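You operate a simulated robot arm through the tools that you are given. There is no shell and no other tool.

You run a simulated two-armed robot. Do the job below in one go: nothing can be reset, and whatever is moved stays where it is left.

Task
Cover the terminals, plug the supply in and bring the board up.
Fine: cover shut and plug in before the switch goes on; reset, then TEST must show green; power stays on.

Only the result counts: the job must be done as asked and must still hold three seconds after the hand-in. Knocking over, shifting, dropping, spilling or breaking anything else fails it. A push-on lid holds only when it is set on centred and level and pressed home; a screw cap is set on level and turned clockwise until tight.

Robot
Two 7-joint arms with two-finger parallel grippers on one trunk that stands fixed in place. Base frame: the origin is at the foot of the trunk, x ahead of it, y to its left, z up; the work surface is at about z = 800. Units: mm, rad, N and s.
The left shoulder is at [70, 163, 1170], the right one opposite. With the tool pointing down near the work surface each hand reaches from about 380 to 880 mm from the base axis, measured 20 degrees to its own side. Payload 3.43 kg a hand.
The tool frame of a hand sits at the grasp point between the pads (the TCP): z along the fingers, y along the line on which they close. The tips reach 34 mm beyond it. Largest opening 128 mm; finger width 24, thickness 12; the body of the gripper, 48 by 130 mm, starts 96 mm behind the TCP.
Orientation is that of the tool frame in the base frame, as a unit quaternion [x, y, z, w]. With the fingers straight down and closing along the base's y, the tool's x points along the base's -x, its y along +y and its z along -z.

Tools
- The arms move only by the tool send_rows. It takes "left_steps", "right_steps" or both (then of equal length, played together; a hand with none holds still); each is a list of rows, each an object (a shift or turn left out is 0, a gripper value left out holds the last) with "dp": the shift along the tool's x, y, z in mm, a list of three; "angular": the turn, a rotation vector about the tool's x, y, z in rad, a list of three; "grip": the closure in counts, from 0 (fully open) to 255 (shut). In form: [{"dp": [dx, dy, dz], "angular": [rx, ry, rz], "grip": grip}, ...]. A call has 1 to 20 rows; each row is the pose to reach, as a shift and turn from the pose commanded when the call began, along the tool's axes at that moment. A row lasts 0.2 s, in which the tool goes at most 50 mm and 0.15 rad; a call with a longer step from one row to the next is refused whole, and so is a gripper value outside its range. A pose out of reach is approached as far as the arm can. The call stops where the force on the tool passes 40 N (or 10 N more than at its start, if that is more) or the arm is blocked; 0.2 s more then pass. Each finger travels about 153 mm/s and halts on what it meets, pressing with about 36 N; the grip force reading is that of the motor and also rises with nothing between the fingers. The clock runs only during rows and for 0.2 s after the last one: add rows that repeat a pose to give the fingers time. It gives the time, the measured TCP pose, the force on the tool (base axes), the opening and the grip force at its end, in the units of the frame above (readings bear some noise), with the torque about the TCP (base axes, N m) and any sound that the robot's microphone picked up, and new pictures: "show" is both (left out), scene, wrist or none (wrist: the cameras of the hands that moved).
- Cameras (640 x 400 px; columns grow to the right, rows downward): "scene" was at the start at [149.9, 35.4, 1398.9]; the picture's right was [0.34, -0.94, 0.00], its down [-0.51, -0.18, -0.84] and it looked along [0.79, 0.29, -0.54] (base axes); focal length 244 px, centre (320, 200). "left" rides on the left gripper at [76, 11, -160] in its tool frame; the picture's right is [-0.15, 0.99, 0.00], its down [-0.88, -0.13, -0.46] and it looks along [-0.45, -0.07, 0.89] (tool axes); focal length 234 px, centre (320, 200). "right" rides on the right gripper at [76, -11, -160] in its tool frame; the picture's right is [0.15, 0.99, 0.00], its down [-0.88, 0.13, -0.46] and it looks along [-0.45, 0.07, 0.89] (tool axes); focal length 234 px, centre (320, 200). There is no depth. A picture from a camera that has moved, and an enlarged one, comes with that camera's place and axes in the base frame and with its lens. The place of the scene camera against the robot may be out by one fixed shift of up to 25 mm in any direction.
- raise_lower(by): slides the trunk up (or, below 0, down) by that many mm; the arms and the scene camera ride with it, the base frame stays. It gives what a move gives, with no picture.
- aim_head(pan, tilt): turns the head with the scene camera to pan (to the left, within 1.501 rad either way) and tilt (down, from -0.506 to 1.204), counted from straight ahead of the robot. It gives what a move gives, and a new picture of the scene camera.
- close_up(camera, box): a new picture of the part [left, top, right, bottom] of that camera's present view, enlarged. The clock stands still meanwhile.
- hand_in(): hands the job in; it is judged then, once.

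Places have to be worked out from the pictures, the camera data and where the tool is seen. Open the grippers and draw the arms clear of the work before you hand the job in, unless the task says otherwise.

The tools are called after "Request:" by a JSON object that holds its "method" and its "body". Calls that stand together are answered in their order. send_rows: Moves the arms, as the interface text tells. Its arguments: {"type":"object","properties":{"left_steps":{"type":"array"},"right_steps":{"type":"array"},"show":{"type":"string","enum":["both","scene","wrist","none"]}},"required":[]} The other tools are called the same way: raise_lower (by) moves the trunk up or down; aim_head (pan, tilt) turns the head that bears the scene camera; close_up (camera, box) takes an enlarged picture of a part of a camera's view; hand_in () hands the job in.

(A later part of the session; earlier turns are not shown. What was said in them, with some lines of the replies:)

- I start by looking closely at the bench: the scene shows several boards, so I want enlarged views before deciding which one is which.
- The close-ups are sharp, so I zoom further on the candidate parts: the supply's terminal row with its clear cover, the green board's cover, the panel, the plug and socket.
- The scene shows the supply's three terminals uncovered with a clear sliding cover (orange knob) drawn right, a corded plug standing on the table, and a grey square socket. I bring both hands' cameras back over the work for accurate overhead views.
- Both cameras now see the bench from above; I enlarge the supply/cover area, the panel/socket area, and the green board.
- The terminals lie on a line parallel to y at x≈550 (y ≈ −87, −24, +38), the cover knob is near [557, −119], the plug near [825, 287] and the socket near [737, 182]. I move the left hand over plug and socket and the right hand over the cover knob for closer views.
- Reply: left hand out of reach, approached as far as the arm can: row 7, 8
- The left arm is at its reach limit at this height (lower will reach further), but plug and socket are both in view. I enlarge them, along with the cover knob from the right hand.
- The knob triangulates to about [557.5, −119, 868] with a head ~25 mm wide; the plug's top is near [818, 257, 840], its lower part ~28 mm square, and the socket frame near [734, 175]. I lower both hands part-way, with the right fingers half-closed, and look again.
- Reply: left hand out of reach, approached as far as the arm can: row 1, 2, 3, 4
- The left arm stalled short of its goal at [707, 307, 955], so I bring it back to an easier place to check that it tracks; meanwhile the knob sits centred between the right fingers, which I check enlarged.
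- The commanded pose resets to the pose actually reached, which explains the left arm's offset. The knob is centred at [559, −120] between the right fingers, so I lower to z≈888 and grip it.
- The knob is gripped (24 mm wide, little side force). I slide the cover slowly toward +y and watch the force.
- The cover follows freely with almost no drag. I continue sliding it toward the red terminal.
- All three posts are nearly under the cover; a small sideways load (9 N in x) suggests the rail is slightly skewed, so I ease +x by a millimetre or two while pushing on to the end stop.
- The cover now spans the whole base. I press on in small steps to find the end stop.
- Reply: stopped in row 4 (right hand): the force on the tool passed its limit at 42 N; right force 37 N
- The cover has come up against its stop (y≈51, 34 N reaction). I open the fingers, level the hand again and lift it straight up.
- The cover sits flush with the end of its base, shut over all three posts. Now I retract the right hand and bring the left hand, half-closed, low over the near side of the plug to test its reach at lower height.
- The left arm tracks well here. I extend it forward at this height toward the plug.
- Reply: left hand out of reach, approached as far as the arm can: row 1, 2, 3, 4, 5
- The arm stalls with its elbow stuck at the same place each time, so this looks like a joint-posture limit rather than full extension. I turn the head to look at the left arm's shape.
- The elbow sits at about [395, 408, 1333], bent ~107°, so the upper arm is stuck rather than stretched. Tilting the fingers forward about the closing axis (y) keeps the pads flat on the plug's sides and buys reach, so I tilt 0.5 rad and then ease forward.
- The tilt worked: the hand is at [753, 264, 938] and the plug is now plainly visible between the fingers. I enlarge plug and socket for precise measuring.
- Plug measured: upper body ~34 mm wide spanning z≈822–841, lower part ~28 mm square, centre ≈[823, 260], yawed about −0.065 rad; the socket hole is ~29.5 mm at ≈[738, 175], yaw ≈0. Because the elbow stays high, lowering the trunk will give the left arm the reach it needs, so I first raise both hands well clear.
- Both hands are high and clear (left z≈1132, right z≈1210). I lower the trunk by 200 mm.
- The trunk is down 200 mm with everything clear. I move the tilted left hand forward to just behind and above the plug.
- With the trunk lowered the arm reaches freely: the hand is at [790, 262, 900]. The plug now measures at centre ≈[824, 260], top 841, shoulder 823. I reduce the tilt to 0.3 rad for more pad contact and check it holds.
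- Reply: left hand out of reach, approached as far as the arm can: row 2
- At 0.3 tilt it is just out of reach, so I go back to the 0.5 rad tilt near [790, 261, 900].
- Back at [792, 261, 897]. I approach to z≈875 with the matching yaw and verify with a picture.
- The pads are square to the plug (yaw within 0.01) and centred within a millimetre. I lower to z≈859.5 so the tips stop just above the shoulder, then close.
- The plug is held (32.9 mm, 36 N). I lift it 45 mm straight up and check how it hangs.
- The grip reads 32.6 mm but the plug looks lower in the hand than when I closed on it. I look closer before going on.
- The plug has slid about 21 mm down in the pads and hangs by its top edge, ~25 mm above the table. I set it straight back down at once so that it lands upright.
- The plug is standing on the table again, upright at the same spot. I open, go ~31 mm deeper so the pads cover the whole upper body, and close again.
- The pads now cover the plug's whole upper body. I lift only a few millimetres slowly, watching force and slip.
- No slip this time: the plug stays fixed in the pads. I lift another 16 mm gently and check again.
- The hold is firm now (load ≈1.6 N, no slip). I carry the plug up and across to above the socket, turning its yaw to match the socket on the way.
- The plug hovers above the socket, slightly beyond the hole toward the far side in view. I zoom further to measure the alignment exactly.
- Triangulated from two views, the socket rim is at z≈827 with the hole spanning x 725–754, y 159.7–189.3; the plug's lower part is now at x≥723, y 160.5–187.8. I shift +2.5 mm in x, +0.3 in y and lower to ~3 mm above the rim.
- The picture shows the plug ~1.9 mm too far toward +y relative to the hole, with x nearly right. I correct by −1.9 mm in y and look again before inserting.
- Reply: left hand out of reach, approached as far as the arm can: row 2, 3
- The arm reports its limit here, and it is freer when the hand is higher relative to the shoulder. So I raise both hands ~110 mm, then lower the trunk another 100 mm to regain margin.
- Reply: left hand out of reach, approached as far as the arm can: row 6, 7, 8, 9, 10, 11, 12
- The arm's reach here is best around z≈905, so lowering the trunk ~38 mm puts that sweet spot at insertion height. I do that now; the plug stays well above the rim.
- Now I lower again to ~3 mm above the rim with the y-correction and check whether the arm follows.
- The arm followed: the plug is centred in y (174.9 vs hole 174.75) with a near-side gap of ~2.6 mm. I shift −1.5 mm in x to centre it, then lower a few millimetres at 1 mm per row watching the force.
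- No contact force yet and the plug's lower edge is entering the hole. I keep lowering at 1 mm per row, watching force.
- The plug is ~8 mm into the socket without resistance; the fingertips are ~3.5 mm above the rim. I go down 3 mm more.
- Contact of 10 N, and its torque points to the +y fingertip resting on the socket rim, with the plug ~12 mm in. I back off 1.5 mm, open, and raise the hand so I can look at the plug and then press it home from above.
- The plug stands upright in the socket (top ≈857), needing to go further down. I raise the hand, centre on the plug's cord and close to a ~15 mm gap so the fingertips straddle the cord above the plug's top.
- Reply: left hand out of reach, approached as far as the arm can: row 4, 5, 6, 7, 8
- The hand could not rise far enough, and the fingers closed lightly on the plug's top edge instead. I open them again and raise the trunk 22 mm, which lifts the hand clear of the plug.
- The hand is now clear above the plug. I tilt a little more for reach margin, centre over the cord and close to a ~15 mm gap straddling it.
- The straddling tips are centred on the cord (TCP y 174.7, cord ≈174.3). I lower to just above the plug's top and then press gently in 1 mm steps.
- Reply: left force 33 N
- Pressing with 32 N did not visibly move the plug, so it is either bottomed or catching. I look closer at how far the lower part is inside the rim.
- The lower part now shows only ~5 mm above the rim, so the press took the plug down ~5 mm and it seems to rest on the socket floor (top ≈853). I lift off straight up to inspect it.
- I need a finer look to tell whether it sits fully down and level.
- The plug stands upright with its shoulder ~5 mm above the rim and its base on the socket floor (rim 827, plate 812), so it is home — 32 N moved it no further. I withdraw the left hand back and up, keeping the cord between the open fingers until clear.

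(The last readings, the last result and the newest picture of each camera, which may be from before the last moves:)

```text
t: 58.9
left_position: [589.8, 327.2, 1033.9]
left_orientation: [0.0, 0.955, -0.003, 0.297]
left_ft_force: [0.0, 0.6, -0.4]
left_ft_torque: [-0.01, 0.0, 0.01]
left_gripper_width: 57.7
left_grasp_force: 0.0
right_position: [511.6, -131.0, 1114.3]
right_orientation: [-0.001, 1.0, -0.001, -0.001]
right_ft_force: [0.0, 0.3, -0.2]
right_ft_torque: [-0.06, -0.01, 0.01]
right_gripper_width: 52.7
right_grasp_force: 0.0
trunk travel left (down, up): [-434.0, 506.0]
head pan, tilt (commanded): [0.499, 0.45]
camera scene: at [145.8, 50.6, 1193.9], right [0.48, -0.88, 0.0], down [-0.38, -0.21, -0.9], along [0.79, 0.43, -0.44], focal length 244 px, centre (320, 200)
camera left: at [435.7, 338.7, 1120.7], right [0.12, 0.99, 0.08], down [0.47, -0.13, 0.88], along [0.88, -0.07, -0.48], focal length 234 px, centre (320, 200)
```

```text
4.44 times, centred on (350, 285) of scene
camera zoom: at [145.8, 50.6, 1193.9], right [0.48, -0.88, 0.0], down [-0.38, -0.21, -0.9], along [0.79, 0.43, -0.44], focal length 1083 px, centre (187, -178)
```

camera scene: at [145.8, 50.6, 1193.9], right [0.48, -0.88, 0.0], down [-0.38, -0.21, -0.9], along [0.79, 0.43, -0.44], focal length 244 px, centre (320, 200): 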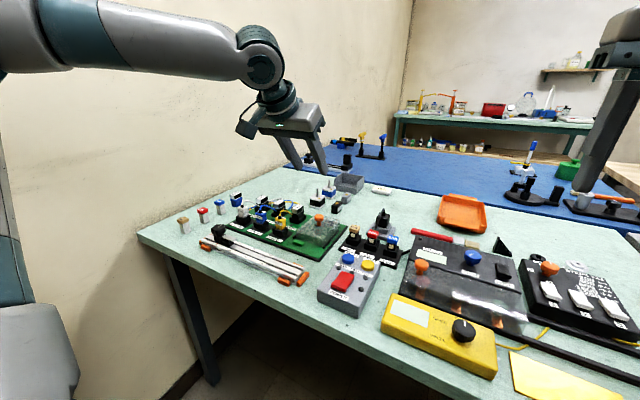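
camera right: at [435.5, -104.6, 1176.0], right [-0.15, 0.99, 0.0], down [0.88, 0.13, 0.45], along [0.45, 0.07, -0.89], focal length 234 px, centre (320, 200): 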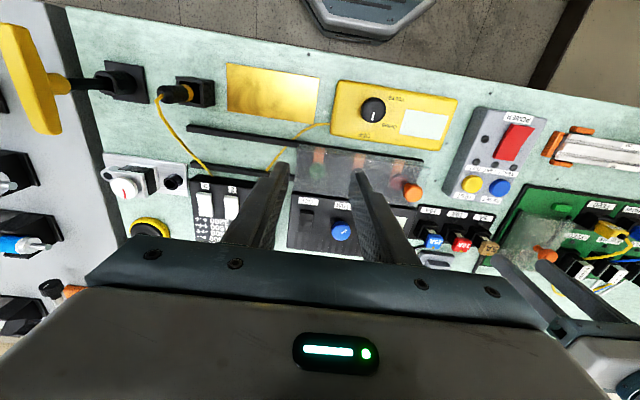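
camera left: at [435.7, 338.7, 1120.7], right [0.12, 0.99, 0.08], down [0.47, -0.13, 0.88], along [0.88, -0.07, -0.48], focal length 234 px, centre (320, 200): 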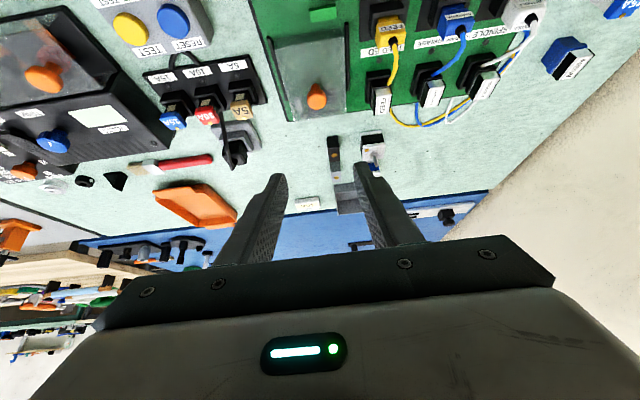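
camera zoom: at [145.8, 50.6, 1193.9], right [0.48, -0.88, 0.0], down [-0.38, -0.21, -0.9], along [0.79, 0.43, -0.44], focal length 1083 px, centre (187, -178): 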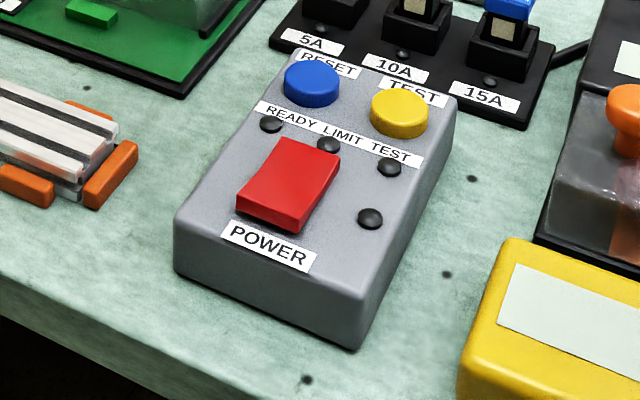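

The plug stays put in the socket. The POWER rocker's near end is raised and its far end is down, with no lamp lit, so it is off. I straighten the left hand, close its fingers and bring it above the panel to press the switch.

Request:
{"method": "send_rows", "body": {"left_steps": [{"dp": [18.7, -25.3, 2.2], "angular": [0, 0.1, 0], "grip": 255}, {"dp": [37.3, -50.7, 4.3], "angular": [0, 0.2, 0], "grip": 255}, {"dp": [56, -76, 6.5], "angular": [0, 0.3, 0], "grip": 255}, {"dp": [74.7, -101.3, 8.6], "angular": [0, 0.4, 0], "grip": 255}, {"dp": [93.3, -126.7, 10.8], "angular": [0, 0.5, 0], "grip": 255}, {"dp": [112, -152, 12.9], "angular": [0, 0.6, 0], "grip": 255}, {"dp": [112, -152, 12.9], "angular": [0, 0.6, 0], "grip": 255}], "show": "both"}}

Request:
{"method": "close_up", "body": {"camera": "left", "box": [200, 60, 440, 220]}}

```text
t: 60.5
left_position: [503.4, 173.6, 960.8]
left_orientation: [-0.001, 1.0, -0.004, 0.002]
left_ft_force: [-0.7, -0.5, 0.2]
left_ft_torque: [0.01, 0.0, 0.01]
left_gripper_width: 0.0
left_grasp_force: 32.5
right_position: [512.0, -132.0, 1114.3]
right_orientation: [0.0, 1.0, 0.0, -0.001]
right_ft_force: [0.3, 1.5, 0.1]
right_ft_torque: [-0.02, -0.01, 0.01]
right_gripper_width: 52.5
right_grasp_force: 0.0
trunk travel left (down, up): [-434.0, 506.0]
head pan, tilt (commanded): [0.499, 0.45]
camera scene: at [145.8, 49.3, 1194.0], right [0.48, -0.88, 0.0], down [-0.38, -0.21, -0.9], along [0.79, 0.43, -0.43], focal length 244 px, centre (320, 200)
camera left: at [426.6, 186.1, 1118.9], right [0.15, 0.99, 0.0], down [0.88, -0.13, 0.46], along [0.45, -0.07, -0.89], focal length 234 px, centre (320, 200)
```

scene: 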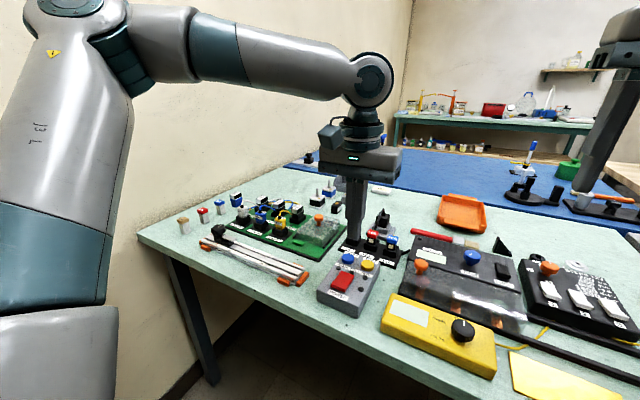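
left: 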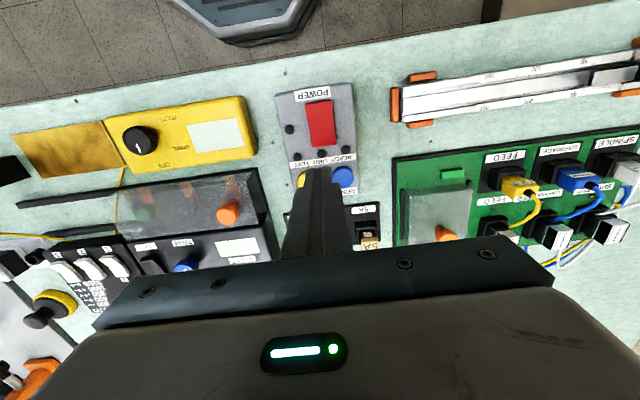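

```text
2.50 times, centred on (320, 140) of left
camera zoom: at [426.6, 186.1, 1118.9], right [0.15, 0.99, 0.0], down [0.88, -0.13, 0.46], along [0.45, -0.07, -0.89], focal length 585 px, centre (320, 350)
```

zoom: 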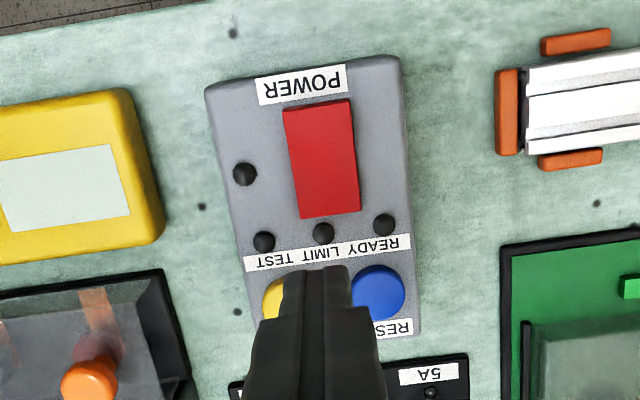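

Two views put the rocker at x 446–498, y≈179 (near end raised), RESET at ≈[540, 196] and TEST at ≈[541, 152], tops near z≈842. I move the closed fingertips above the rocker's near end.

Request:
{"method": "send_rows", "body": {"left_steps": [{"dp": [15, 2, 18], "angular": [-0.003, 0.002, 0.001]}, {"dp": [30, 3.6, 37], "angular": [-0.006, 0.003, 0.002]}, {"dp": [44.4, 5.4, 55.8], "angular": [-0.008, 0.004, 0.002]}, {"dp": [44.4, 5.4, 55.8], "angular": [-0.008, 0.004, 0.002]}], "show": "wrist"}}

Request:
{"method": "close_up", "body": {"camera": "left", "box": [240, 100, 400, 220]}}

Request:
{"method": "close_up", "body": {"camera": "scene", "box": [310, 230, 400, 330]}}

```text
t: 61.5
left_position: [460.4, 180.2, 902.7]
left_orientation: [0.001, 1.0, 0.002, 0.0]
left_ft_force: [0.6, -0.6, 0.3]
left_ft_torque: [0.05, 0.01, -0.03]
left_gripper_width: 0.0
left_grasp_force: 33.6
right_position: [512.7, -131.7, 1112.4]
right_orientation: [-0.001, 1.0, -0.001, -0.001]
right_ft_force: [-0.2, 0.3, -0.5]
right_ft_torque: [-0.01, -0.02, 0.0]
right_gripper_width: 52.6
right_grasp_force: 0.1
trunk travel left (down, up): [-434.0, 506.0]
head pan, tilt (commanded): [0.499, 0.45]
camera left: at [383.0, 190.7, 1062.2], right [0.15, 0.99, 0.0], down [0.88, -0.13, 0.46], along [0.45, -0.06, -0.89], focal length 234 px, centre (320, 200)
```

left: 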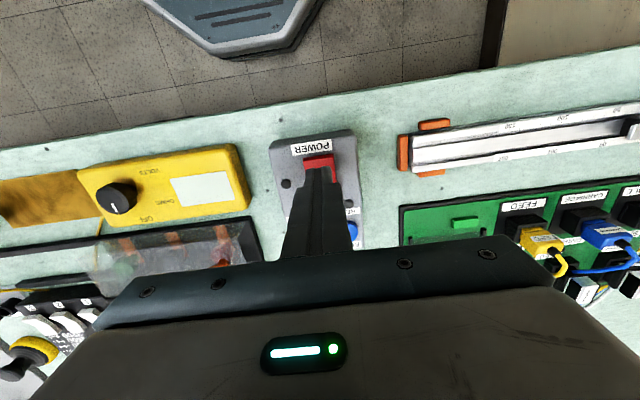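

```text
3.33 times, centred on (320, 160) of left
camera zoom: at [383.0, 190.7, 1062.2], right [0.15, 0.99, 0.0], down [0.88, -0.13, 0.46], along [0.45, -0.06, -0.89], focal length 781 px, centre (320, 333)
```

zoom: 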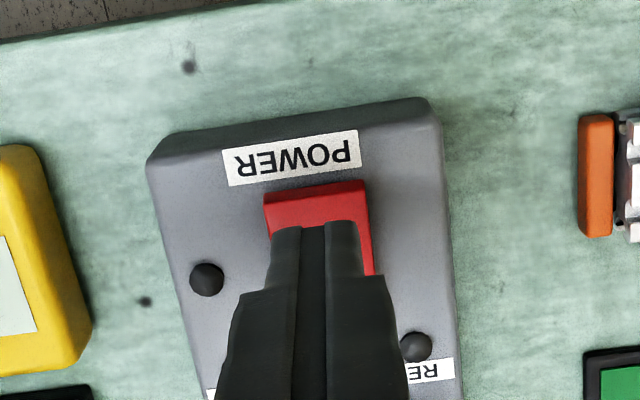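

```text
4.00 times, centred on (355, 280) of scene
camera zoom: at [146.7, 48.9, 1193.9], right [0.48, -0.88, 0.0], down [-0.38, -0.21, -0.9], along [0.79, 0.43, -0.44], focal length 974 px, centre (180, -120)
```

zoom: 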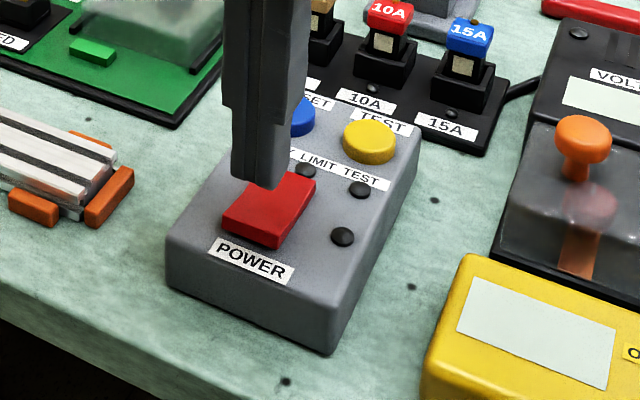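

The fingertips are over the rocker's raised near end, footprint x≈448–472. I go down and press slowly until the switch gives.

Request:
{"method": "send_rows", "body": {"left_steps": [{"dp": [0, -1, 11]}, {"dp": [0, -1, 22]}, {"dp": [0, -1, 24]}, {"dp": [0, -1, 26]}, {"dp": [0, -1, 28]}, {"dp": [0, -1, 30]}], "show": "none"}}

Request:
{"method": "close_up", "body": {"camera": "scene", "box": [310, 230, 400, 330]}}

```text
t: 63.0
left_position: [461.5, 177.7, 878.2]
left_orientation: [0.001, 1.0, 0.002, 0.005]
left_ft_force: [-6.9, 5.2, 20.9]
left_ft_torque: [0.14, -0.01, 0.01]
left_gripper_width: 0.0
left_grasp_force: 33.4
right_position: [509.8, -132.1, 1114.7]
right_orientation: [0.0, 1.0, -0.001, 0.0]
right_ft_force: [-1.4, -0.2, -0.1]
right_ft_torque: [-0.02, -0.01, 0.0]
right_gripper_width: 52.6
right_grasp_force: 0.0
trunk travel left (down, up): [-434.0, 506.0]
head pan, tilt (commanded): [0.499, 0.45]
stopped in row 6 (left hand): the force on the tool passed its limit at 43 N (the readings are from after the stop); the commanded pose is now the measured one
```

```text
4.00 times, centred on (355, 280) of scene
camera zoom: at [144.3, 49.0, 1194.1], right [0.48, -0.88, 0.0], down [-0.38, -0.21, -0.9], along [0.79, 0.43, -0.43], focal length 974 px, centre (180, -120)
```

zoom: 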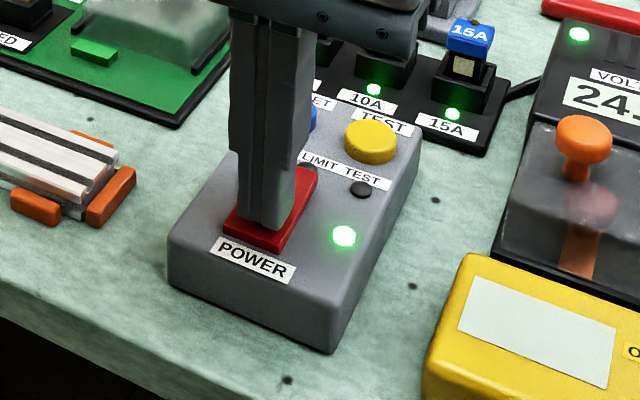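

Power is on: the POWER lamp is green, the supply shows 24 V and the fuse lamps lit. I lift off straight up and look at the panel lamps.

Request:
{"method": "send_rows", "body": {"left_steps": [{"dp": [0, 0, -10]}, {"dp": [0, 0, -30]}, {"dp": [0, 0, -60]}, {"dp": [20, 10, -90]}], "show": "scene"}}

Request:
{"method": "close_up", "body": {"camera": "scene", "box": [310, 230, 400, 330]}}

Request:
{"method": "close_up", "body": {"camera": "scene", "box": [330, 200, 530, 330]}}

Request:
{"method": "close_up", "body": {"camera": "left", "box": [200, 60, 440, 220]}}

```text
t: 64.0
left_position: [441.1, 187.7, 965.5]
left_orientation: [0.002, 1.0, 0.0, 0.005]
left_ft_force: [-0.6, -0.2, 0.4]
left_ft_torque: [0.0, -0.03, 0.04]
left_gripper_width: 0.2
left_grasp_force: 32.9
right_position: [510.6, -132.0, 1114.2]
right_orientation: [-0.001, 1.0, 0.0, 0.0]
right_ft_force: [-0.3, -0.4, -0.7]
right_ft_torque: [0.0, -0.03, 0.0]
right_gripper_width: 52.8
right_grasp_force: 0.2
trunk travel left (down, up): [-434.0, 506.0]
head pan, tilt (commanded): [0.499, 0.45]
camera scene: at [144.3, 49.2, 1194.1], right [0.48, -0.88, 0.0], down [-0.38, -0.21, -0.9], along [0.79, 0.43, -0.43], focal length 244 px, centre (320, 200)
```

scene: 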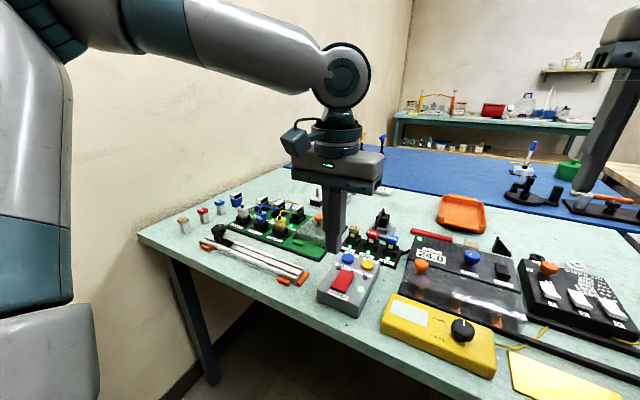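

```text
4.00 times, centred on (355, 280) of scene
camera zoom: at [144.3, 49.2, 1194.1], right [0.48, -0.88, 0.0], down [-0.38, -0.21, -0.9], along [0.79, 0.43, -0.43], focal length 974 px, centre (180, -120)
```

zoom: 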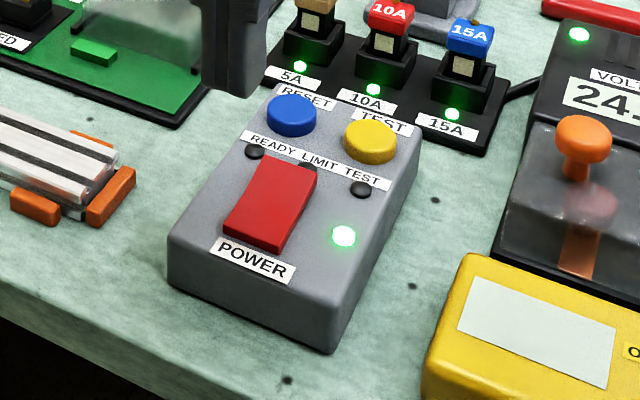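

```text
3.08 times, centred on (430, 265) of scene
camera zoom: at [144.3, 49.2, 1194.1], right [0.48, -0.88, 0.0], down [-0.38, -0.21, -0.9], along [0.79, 0.43, -0.43], focal length 750 px, centre (-18, 0)
```

zoom: 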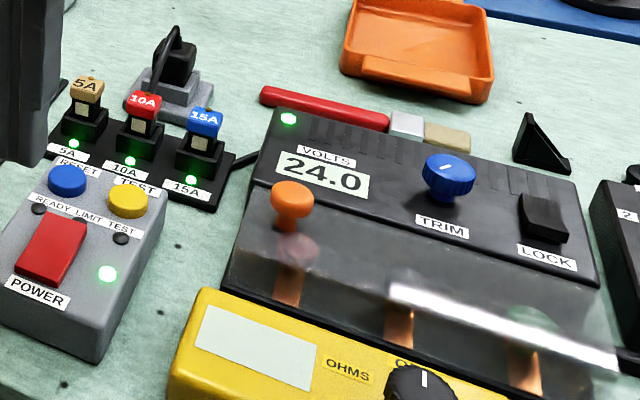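

```text
2.50 times, centred on (320, 140) of left
camera zoom: at [363.2, 198.8, 1123.3], right [0.15, 0.99, 0.0], down [0.88, -0.13, 0.46], along [0.46, -0.07, -0.89], focal length 585 px, centre (320, 350)
```

zoom: 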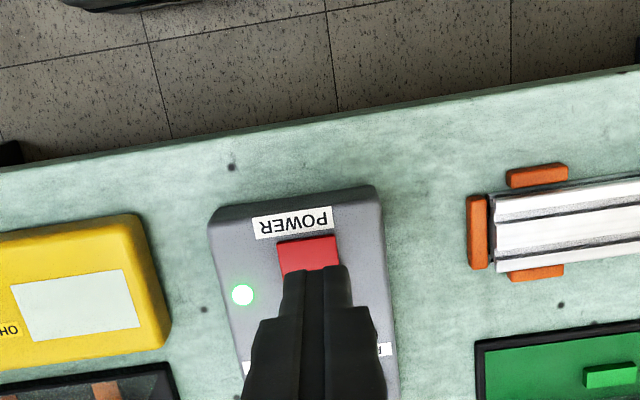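

Supply reads 24.0 V and all fuse lamps are green, with READY/LIMIT/TEST still dark. Next I move over RESET (≈[540, 196]).

Request:
{"method": "send_rows", "body": {"left_steps": [{"dp": [-25, 2, 10], "angular": [0, 0.003, 0]}, {"dp": [-50, 4, 25], "angular": [0, 0.006, 0]}, {"dp": [-75, 6.5, 45], "angular": [0, 0.01, 0]}, {"dp": [-98.9, 8.8, 65.5], "angular": [0, 0.01, 0]}, {"dp": [-98.9, 8.8, 65.5], "angular": [0, 0.01, 0]}], "show": "wrist"}}

Request:
{"method": "close_up", "body": {"camera": "left", "box": [240, 80, 400, 220]}}

Request:
{"method": "close_up", "body": {"camera": "scene", "box": [310, 220, 400, 320]}}

```text
t: 65.2
left_position: [541.2, 195.4, 901.7]
left_orientation: [0.001, 1.0, 0.002, -0.001]
left_ft_force: [-0.1, 0.3, 0.8]
left_ft_torque: [0.0, -0.03, 0.03]
left_gripper_width: 0.0
left_grasp_force: 32.5
right_position: [512.2, -133.6, 1113.9]
right_orientation: [-0.001, 1.0, 0.0, -0.001]
right_ft_force: [-0.2, 1.1, 0.0]
right_ft_torque: [0.0, 0.0, 0.03]
right_gripper_width: 52.4
right_grasp_force: 0.1
trunk travel left (down, up): [-434.0, 506.0]
head pan, tilt (commanded): [0.499, 0.45]
camera left: at [464.0, 205.4, 1060.2], right [0.15, 0.99, 0.0], down [0.88, -0.13, 0.45], along [0.45, -0.07, -0.89], focal length 234 px, centre (320, 200)
```

left: 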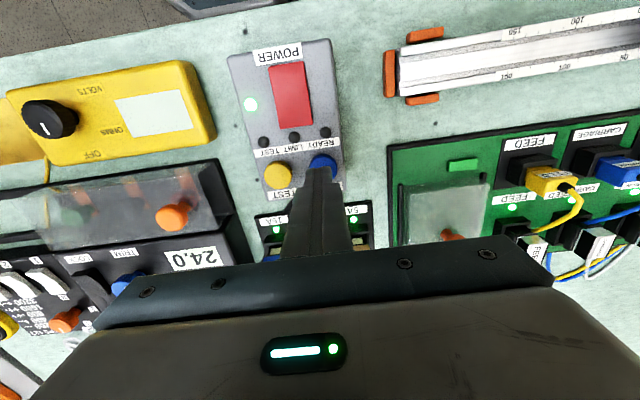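

```text
2.86 times, centred on (320, 150) of left
camera zoom: at [464.0, 205.4, 1060.2], right [0.15, 0.99, 0.0], down [0.88, -0.13, 0.45], along [0.45, -0.07, -0.89], focal length 669 px, centre (320, 343)
```

zoom: 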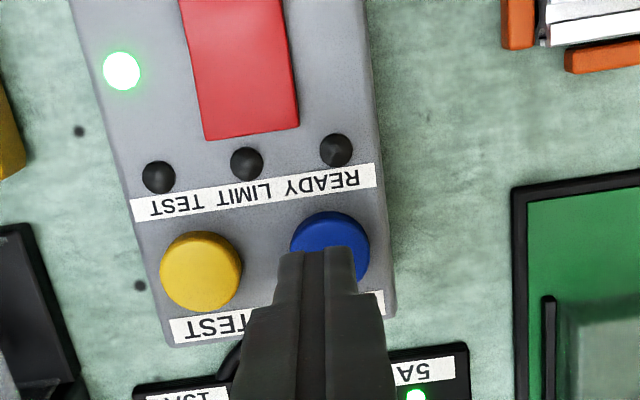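

```text
4.00 times, centred on (355, 270) of scene
camera zoom: at [145.8, 48.9, 1194.0], right [0.48, -0.88, 0.0], down [-0.38, -0.21, -0.9], along [0.79, 0.43, -0.43], focal length 974 px, centre (180, -80)
```

zoom: 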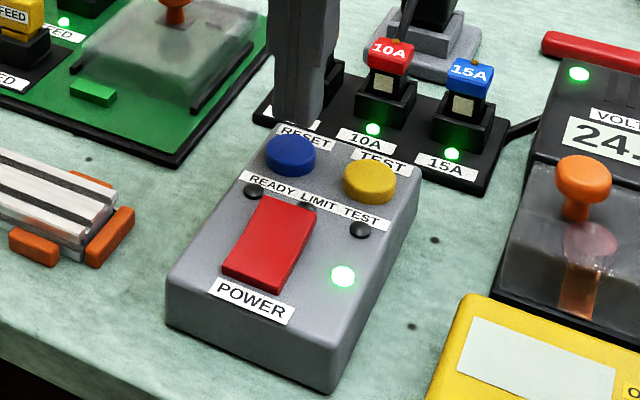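

RESET is centred at ≈[540, 197], directly below the fingertips. I press it slowly.

Request:
{"method": "send_rows", "body": {"left_steps": [{"dp": [1.2, 1.3, 11]}, {"dp": [1.2, 1.3, 20]}, {"dp": [1.2, 1.3, 22]}, {"dp": [1.2, 1.3, 24]}, {"dp": [1.2, 1.3, 26]}, {"dp": [1.2, 1.3, 28]}, {"dp": [1.2, 1.3, 30]}], "show": "none"}}

Request:
{"method": "close_up", "body": {"camera": "scene", "box": [310, 220, 400, 320]}}

```text
t: 66.8
left_position: [538.8, 197.3, 873.7]
left_orientation: [0.001, 1.0, 0.002, 0.001]
left_ft_force: [-1.9, -1.5, 6.2]
left_ft_torque: [-0.06, 0.03, -0.01]
left_gripper_width: 0.0
left_grasp_force: 32.8
right_position: [510.4, -132.6, 1113.1]
right_orientation: [-0.001, 1.0, 0.0, 0.0]
right_ft_force: [0.7, -0.3, 0.2]
right_ft_torque: [-0.02, 0.0, 0.02]
right_gripper_width: 52.7
right_grasp_force: 0.1
trunk travel left (down, up): [-434.0, 506.0]
head pan, tilt (commanded): [0.499, 0.45]
heard: click
```

```text
4.00 times, centred on (355, 270) of scene
camera zoom: at [145.8, 48.6, 1194.1], right [0.48, -0.88, 0.0], down [-0.38, -0.21, -0.9], along [0.79, 0.43, -0.43], focal length 974 px, centre (180, -80)
```

zoom: 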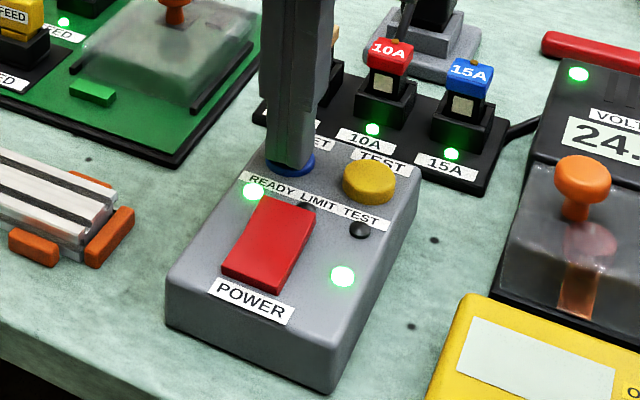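

A click was heard and READY turned green. I lift off and move over TEST.

Request:
{"method": "send_rows", "body": {"left_steps": [{"dp": [0, 0, -10]}, {"dp": [0, 0, -28]}, {"dp": [-0.7, -23, -28]}, {"dp": [-1.3, -46, -28]}, {"dp": [-1.3, -46, -28]}], "show": "none"}}

Request:
{"method": "close_up", "body": {"camera": "left", "box": [240, 80, 400, 220]}}

Request:
{"method": "close_up", "body": {"camera": "scene", "box": [310, 220, 400, 320]}}

```text
t: 68.0
left_position: [540.3, 153.1, 899.1]
left_orientation: [0.0, 1.0, 0.001, -0.001]
left_ft_force: [0.1, 0.2, -0.3]
left_ft_torque: [-0.02, 0.0, -0.02]
left_gripper_width: 0.0
left_grasp_force: 32.8
right_position: [511.4, -131.1, 1113.1]
right_orientation: [-0.001, 1.0, 0.0, -0.001]
right_ft_force: [-0.3, 0.4, 0.3]
right_ft_torque: [-0.02, 0.04, 0.02]
right_gripper_width: 52.7
right_grasp_force: 0.2
trunk travel left (down, up): [-434.0, 506.0]
head pan, tilt (commanded): [0.499, 0.45]
```

```text
2.86 times, centred on (320, 150) of left
camera zoom: at [463.1, 163.0, 1058.5], right [0.15, 0.99, 0.0], down [0.88, -0.13, 0.45], along [0.45, -0.07, -0.89], focal length 669 px, centre (320, 343)
```

zoom: 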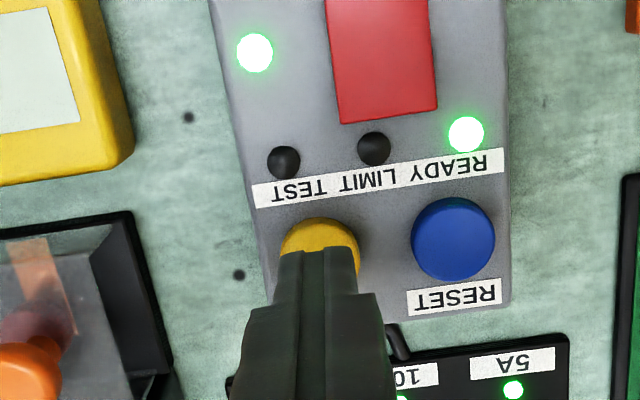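

```text
4.00 times, centred on (355, 270) of scene
camera zoom: at [146.1, 49.1, 1194.0], right [0.48, -0.88, 0.0], down [-0.38, -0.21, -0.9], along [0.79, 0.43, -0.44], focal length 974 px, centre (180, -80)
```

zoom: 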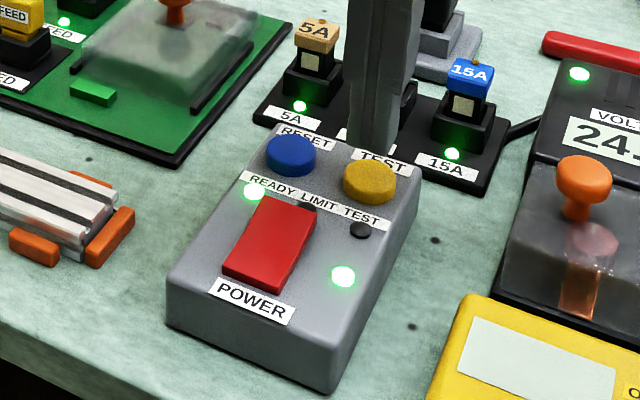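

READY stays green. TEST is centred at ≈[540, 151]; I shift 2 mm and press it the same way.

Request:
{"method": "send_rows", "body": {"left_steps": [{"dp": [0.3, -2, 9]}, {"dp": [0.3, -2, 18]}, {"dp": [0.3, -2, 20]}, {"dp": [0.3, -2, 22]}, {"dp": [0.3, -2, 24]}, {"dp": [0.3, -2, 26]}, {"dp": [0.3, -2, 28]}], "show": "none"}}

Request:
{"method": "close_up", "body": {"camera": "scene", "box": [310, 220, 400, 320]}}

```text
t: 69.6
left_position: [541.4, 150.0, 871.0]
left_orientation: [0.0, 1.0, 0.0, 0.0]
left_ft_force: [0.6, 4.3, 9.4]
left_ft_torque: [0.14, -0.06, 0.0]
left_gripper_width: 0.1
left_grasp_force: 33.6
right_position: [511.6, -132.2, 1113.4]
right_orientation: [-0.001, 1.0, -0.001, -0.001]
right_ft_force: [-0.5, 0.5, 0.6]
right_ft_torque: [-0.02, 0.01, -0.01]
right_gripper_width: 53.0
right_grasp_force: 0.0
trunk travel left (down, up): [-434.0, 506.0]
head pan, tilt (commanded): [0.499, 0.45]
heard: click
```

```text
4.00 times, centred on (355, 270) of scene
camera zoom: at [145.9, 49.4, 1194.1], right [0.48, -0.88, 0.0], down [-0.38, -0.21, -0.9], along [0.79, 0.43, -0.43], focal length 974 px, centre (180, -80)
```

zoom: 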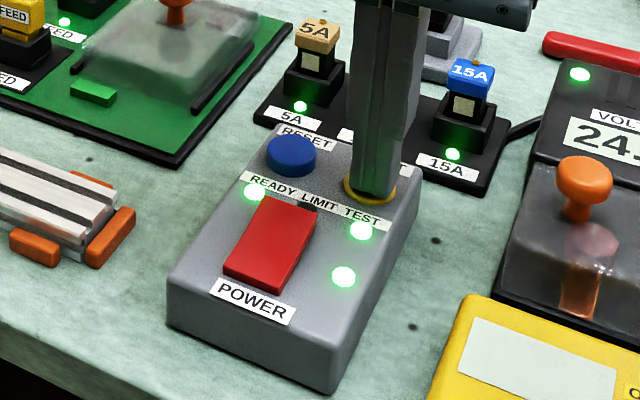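

Click heard and the TEST lamp is green, with READY and POWER green too. I lift off and draw the left hand clear, opening the gripper once it is high.

Request:
{"method": "send_rows", "body": {"left_steps": [{"dp": [0, 0, -12]}, {"dp": [0, 0, -40]}, {"dp": [0, 0, -80]}, {"dp": [10, 30, -115]}, {"dp": [30, 70, -135]}, {"dp": [50, 110, -155]}, {"dp": [70, 150, -175], "grip": 0}, {"dp": [70, 150, -175], "grip": 0}, {"dp": [70, 150, -175], "grip": 0}], "right_steps": [{"dp": [0, 0, 0]}, {"dp": [0, 0, 0]}, {"dp": [0, -20, 0]}, {"dp": [0, -40, 0]}, {"dp": [0, -60, 0]}, {"dp": [0, -80, 0]}, {"dp": [0, -80, 0], "grip": 0}, {"dp": [0, -80, 0], "grip": 0}, {"dp": [0, -80, 0], "grip": 0}], "show": "both"}}

Request:
{"method": "close_up", "body": {"camera": "scene", "box": [310, 200, 530, 340]}}

Request:
{"method": "close_up", "body": {"camera": "scene", "box": [310, 220, 400, 320]}}

```text
t: 71.6
left_position: [469.4, 299.8, 1049.7]
left_orientation: [0.001, 1.0, 0.001, 0.0]
left_ft_force: [0.0, 0.4, 0.7]
left_ft_torque: [0.0, -0.01, 0.03]
left_gripper_width: 128.1
left_grasp_force: 0.0
right_position: [511.0, -209.9, 1112.8]
right_orientation: [-0.001, 1.0, -0.001, -0.001]
right_ft_force: [0.4, -0.1, 0.5]
right_ft_torque: [-0.02, 0.0, -0.03]
right_gripper_width: 128.1
right_grasp_force: 0.1
trunk travel left (down, up): [-434.0, 506.0]
head pan, tilt (commanded): [0.499, 0.45]
camera scene: at [146.0, 49.5, 1193.9], right [0.48, -0.88, 0.0], down [-0.38, -0.21, -0.9], along [0.79, 0.43, -0.44], focal length 244 px, centre (320, 200)
camera right: at [435.0, -222.0, 1272.3], right [-0.15, 0.99, 0.0], down [0.88, 0.13, 0.45], along [0.45, 0.07, -0.89], focal length 234 px, centre (320, 200)
camera left: at [393.5, 310.6, 1208.5], right [0.15, 0.99, 0.0], down [0.88, -0.13, 0.45], along [0.45, -0.07, -0.89], focal length 234 px, centre (320, 200)
```

scene: 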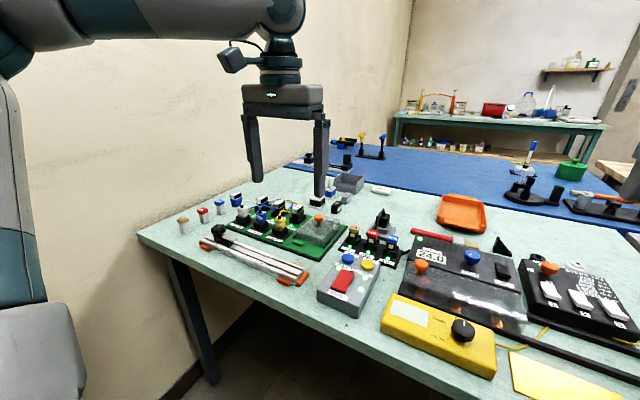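
right: 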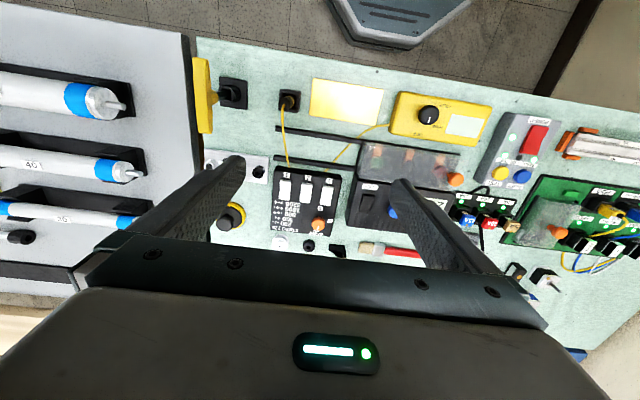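
left: 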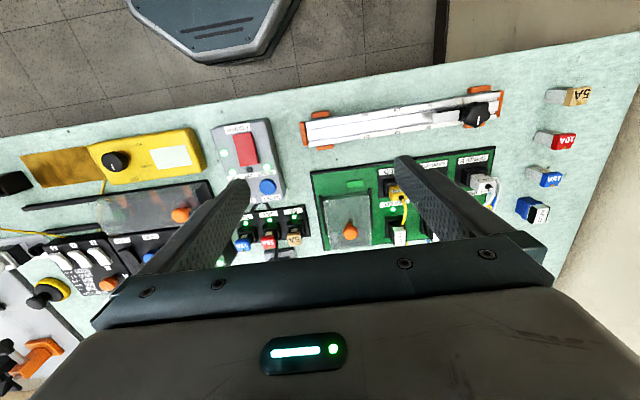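

```text
2.86 times, centred on (420, 270) of scene
camera zoom: at [146.0, 49.5, 1193.9], right [0.48, -0.88, 0.0], down [-0.38, -0.21, -0.9], along [0.79, 0.43, -0.44], focal length 696 px, centre (34, 0)
```

zoom: 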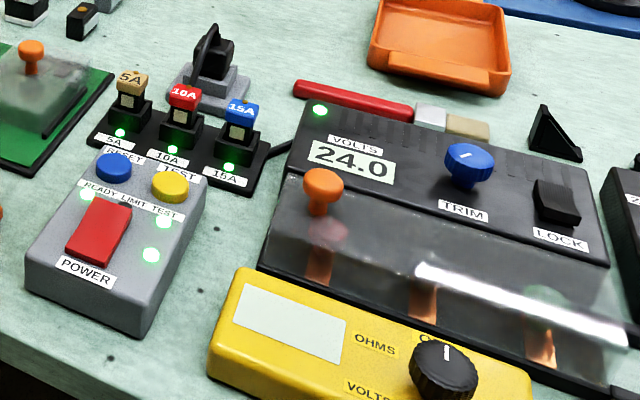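

```text
4.00 times, centred on (355, 270) of scene
camera zoom: at [146.0, 49.5, 1193.9], right [0.48, -0.88, 0.0], down [-0.38, -0.21, -0.9], along [0.79, 0.43, -0.44], focal length 974 px, centre (180, -80)
```

zoom: 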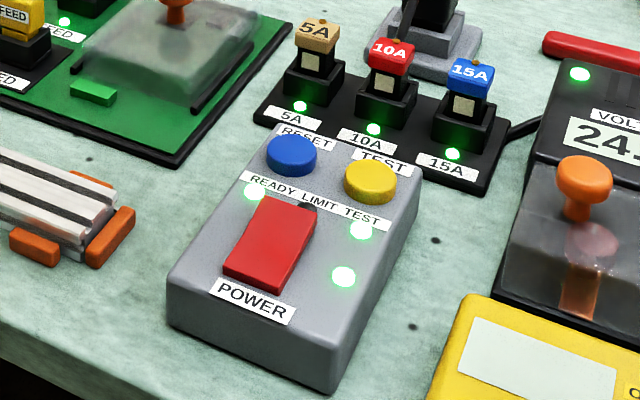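

With the hands withdrawn and open, POWER, READY and TEST all stay green. The supply reads 24.0 V, the cover is shut over the terminals and the plug sits in its socket. Nothing else looks disturbed, so I hand the job in.

Request:
{"method": "hand_in", "body": {}}

```text
The job is handed in.
```

The board is up and the job is handed in. The last pictures before hand-in showed POWER, READY and TEST all green and the supply at 24.0 V. I don't have the judge's result.

- **Cover:** I slid the clear cover over the supply's three terminals until it met its stop. It sits flush with the end of its base.
- **Plug:** The supply's plug is in the grey socket, upright and resting on the socket floor. Pressing on it with 32 N moved it no further. On the first lift it slid down in the grip, so I set it back on the table upright and gripped it lower.
- **Switch-on:** I pressed POWER only after the cover was shut and the plug was in. RESET then gave a click and a green READY, and TEST gave a click and a green TEST lamp.
- **End state:** Power is on, both grippers are open and both arms are clear of the bench. Nothing else looked moved or knocked over.
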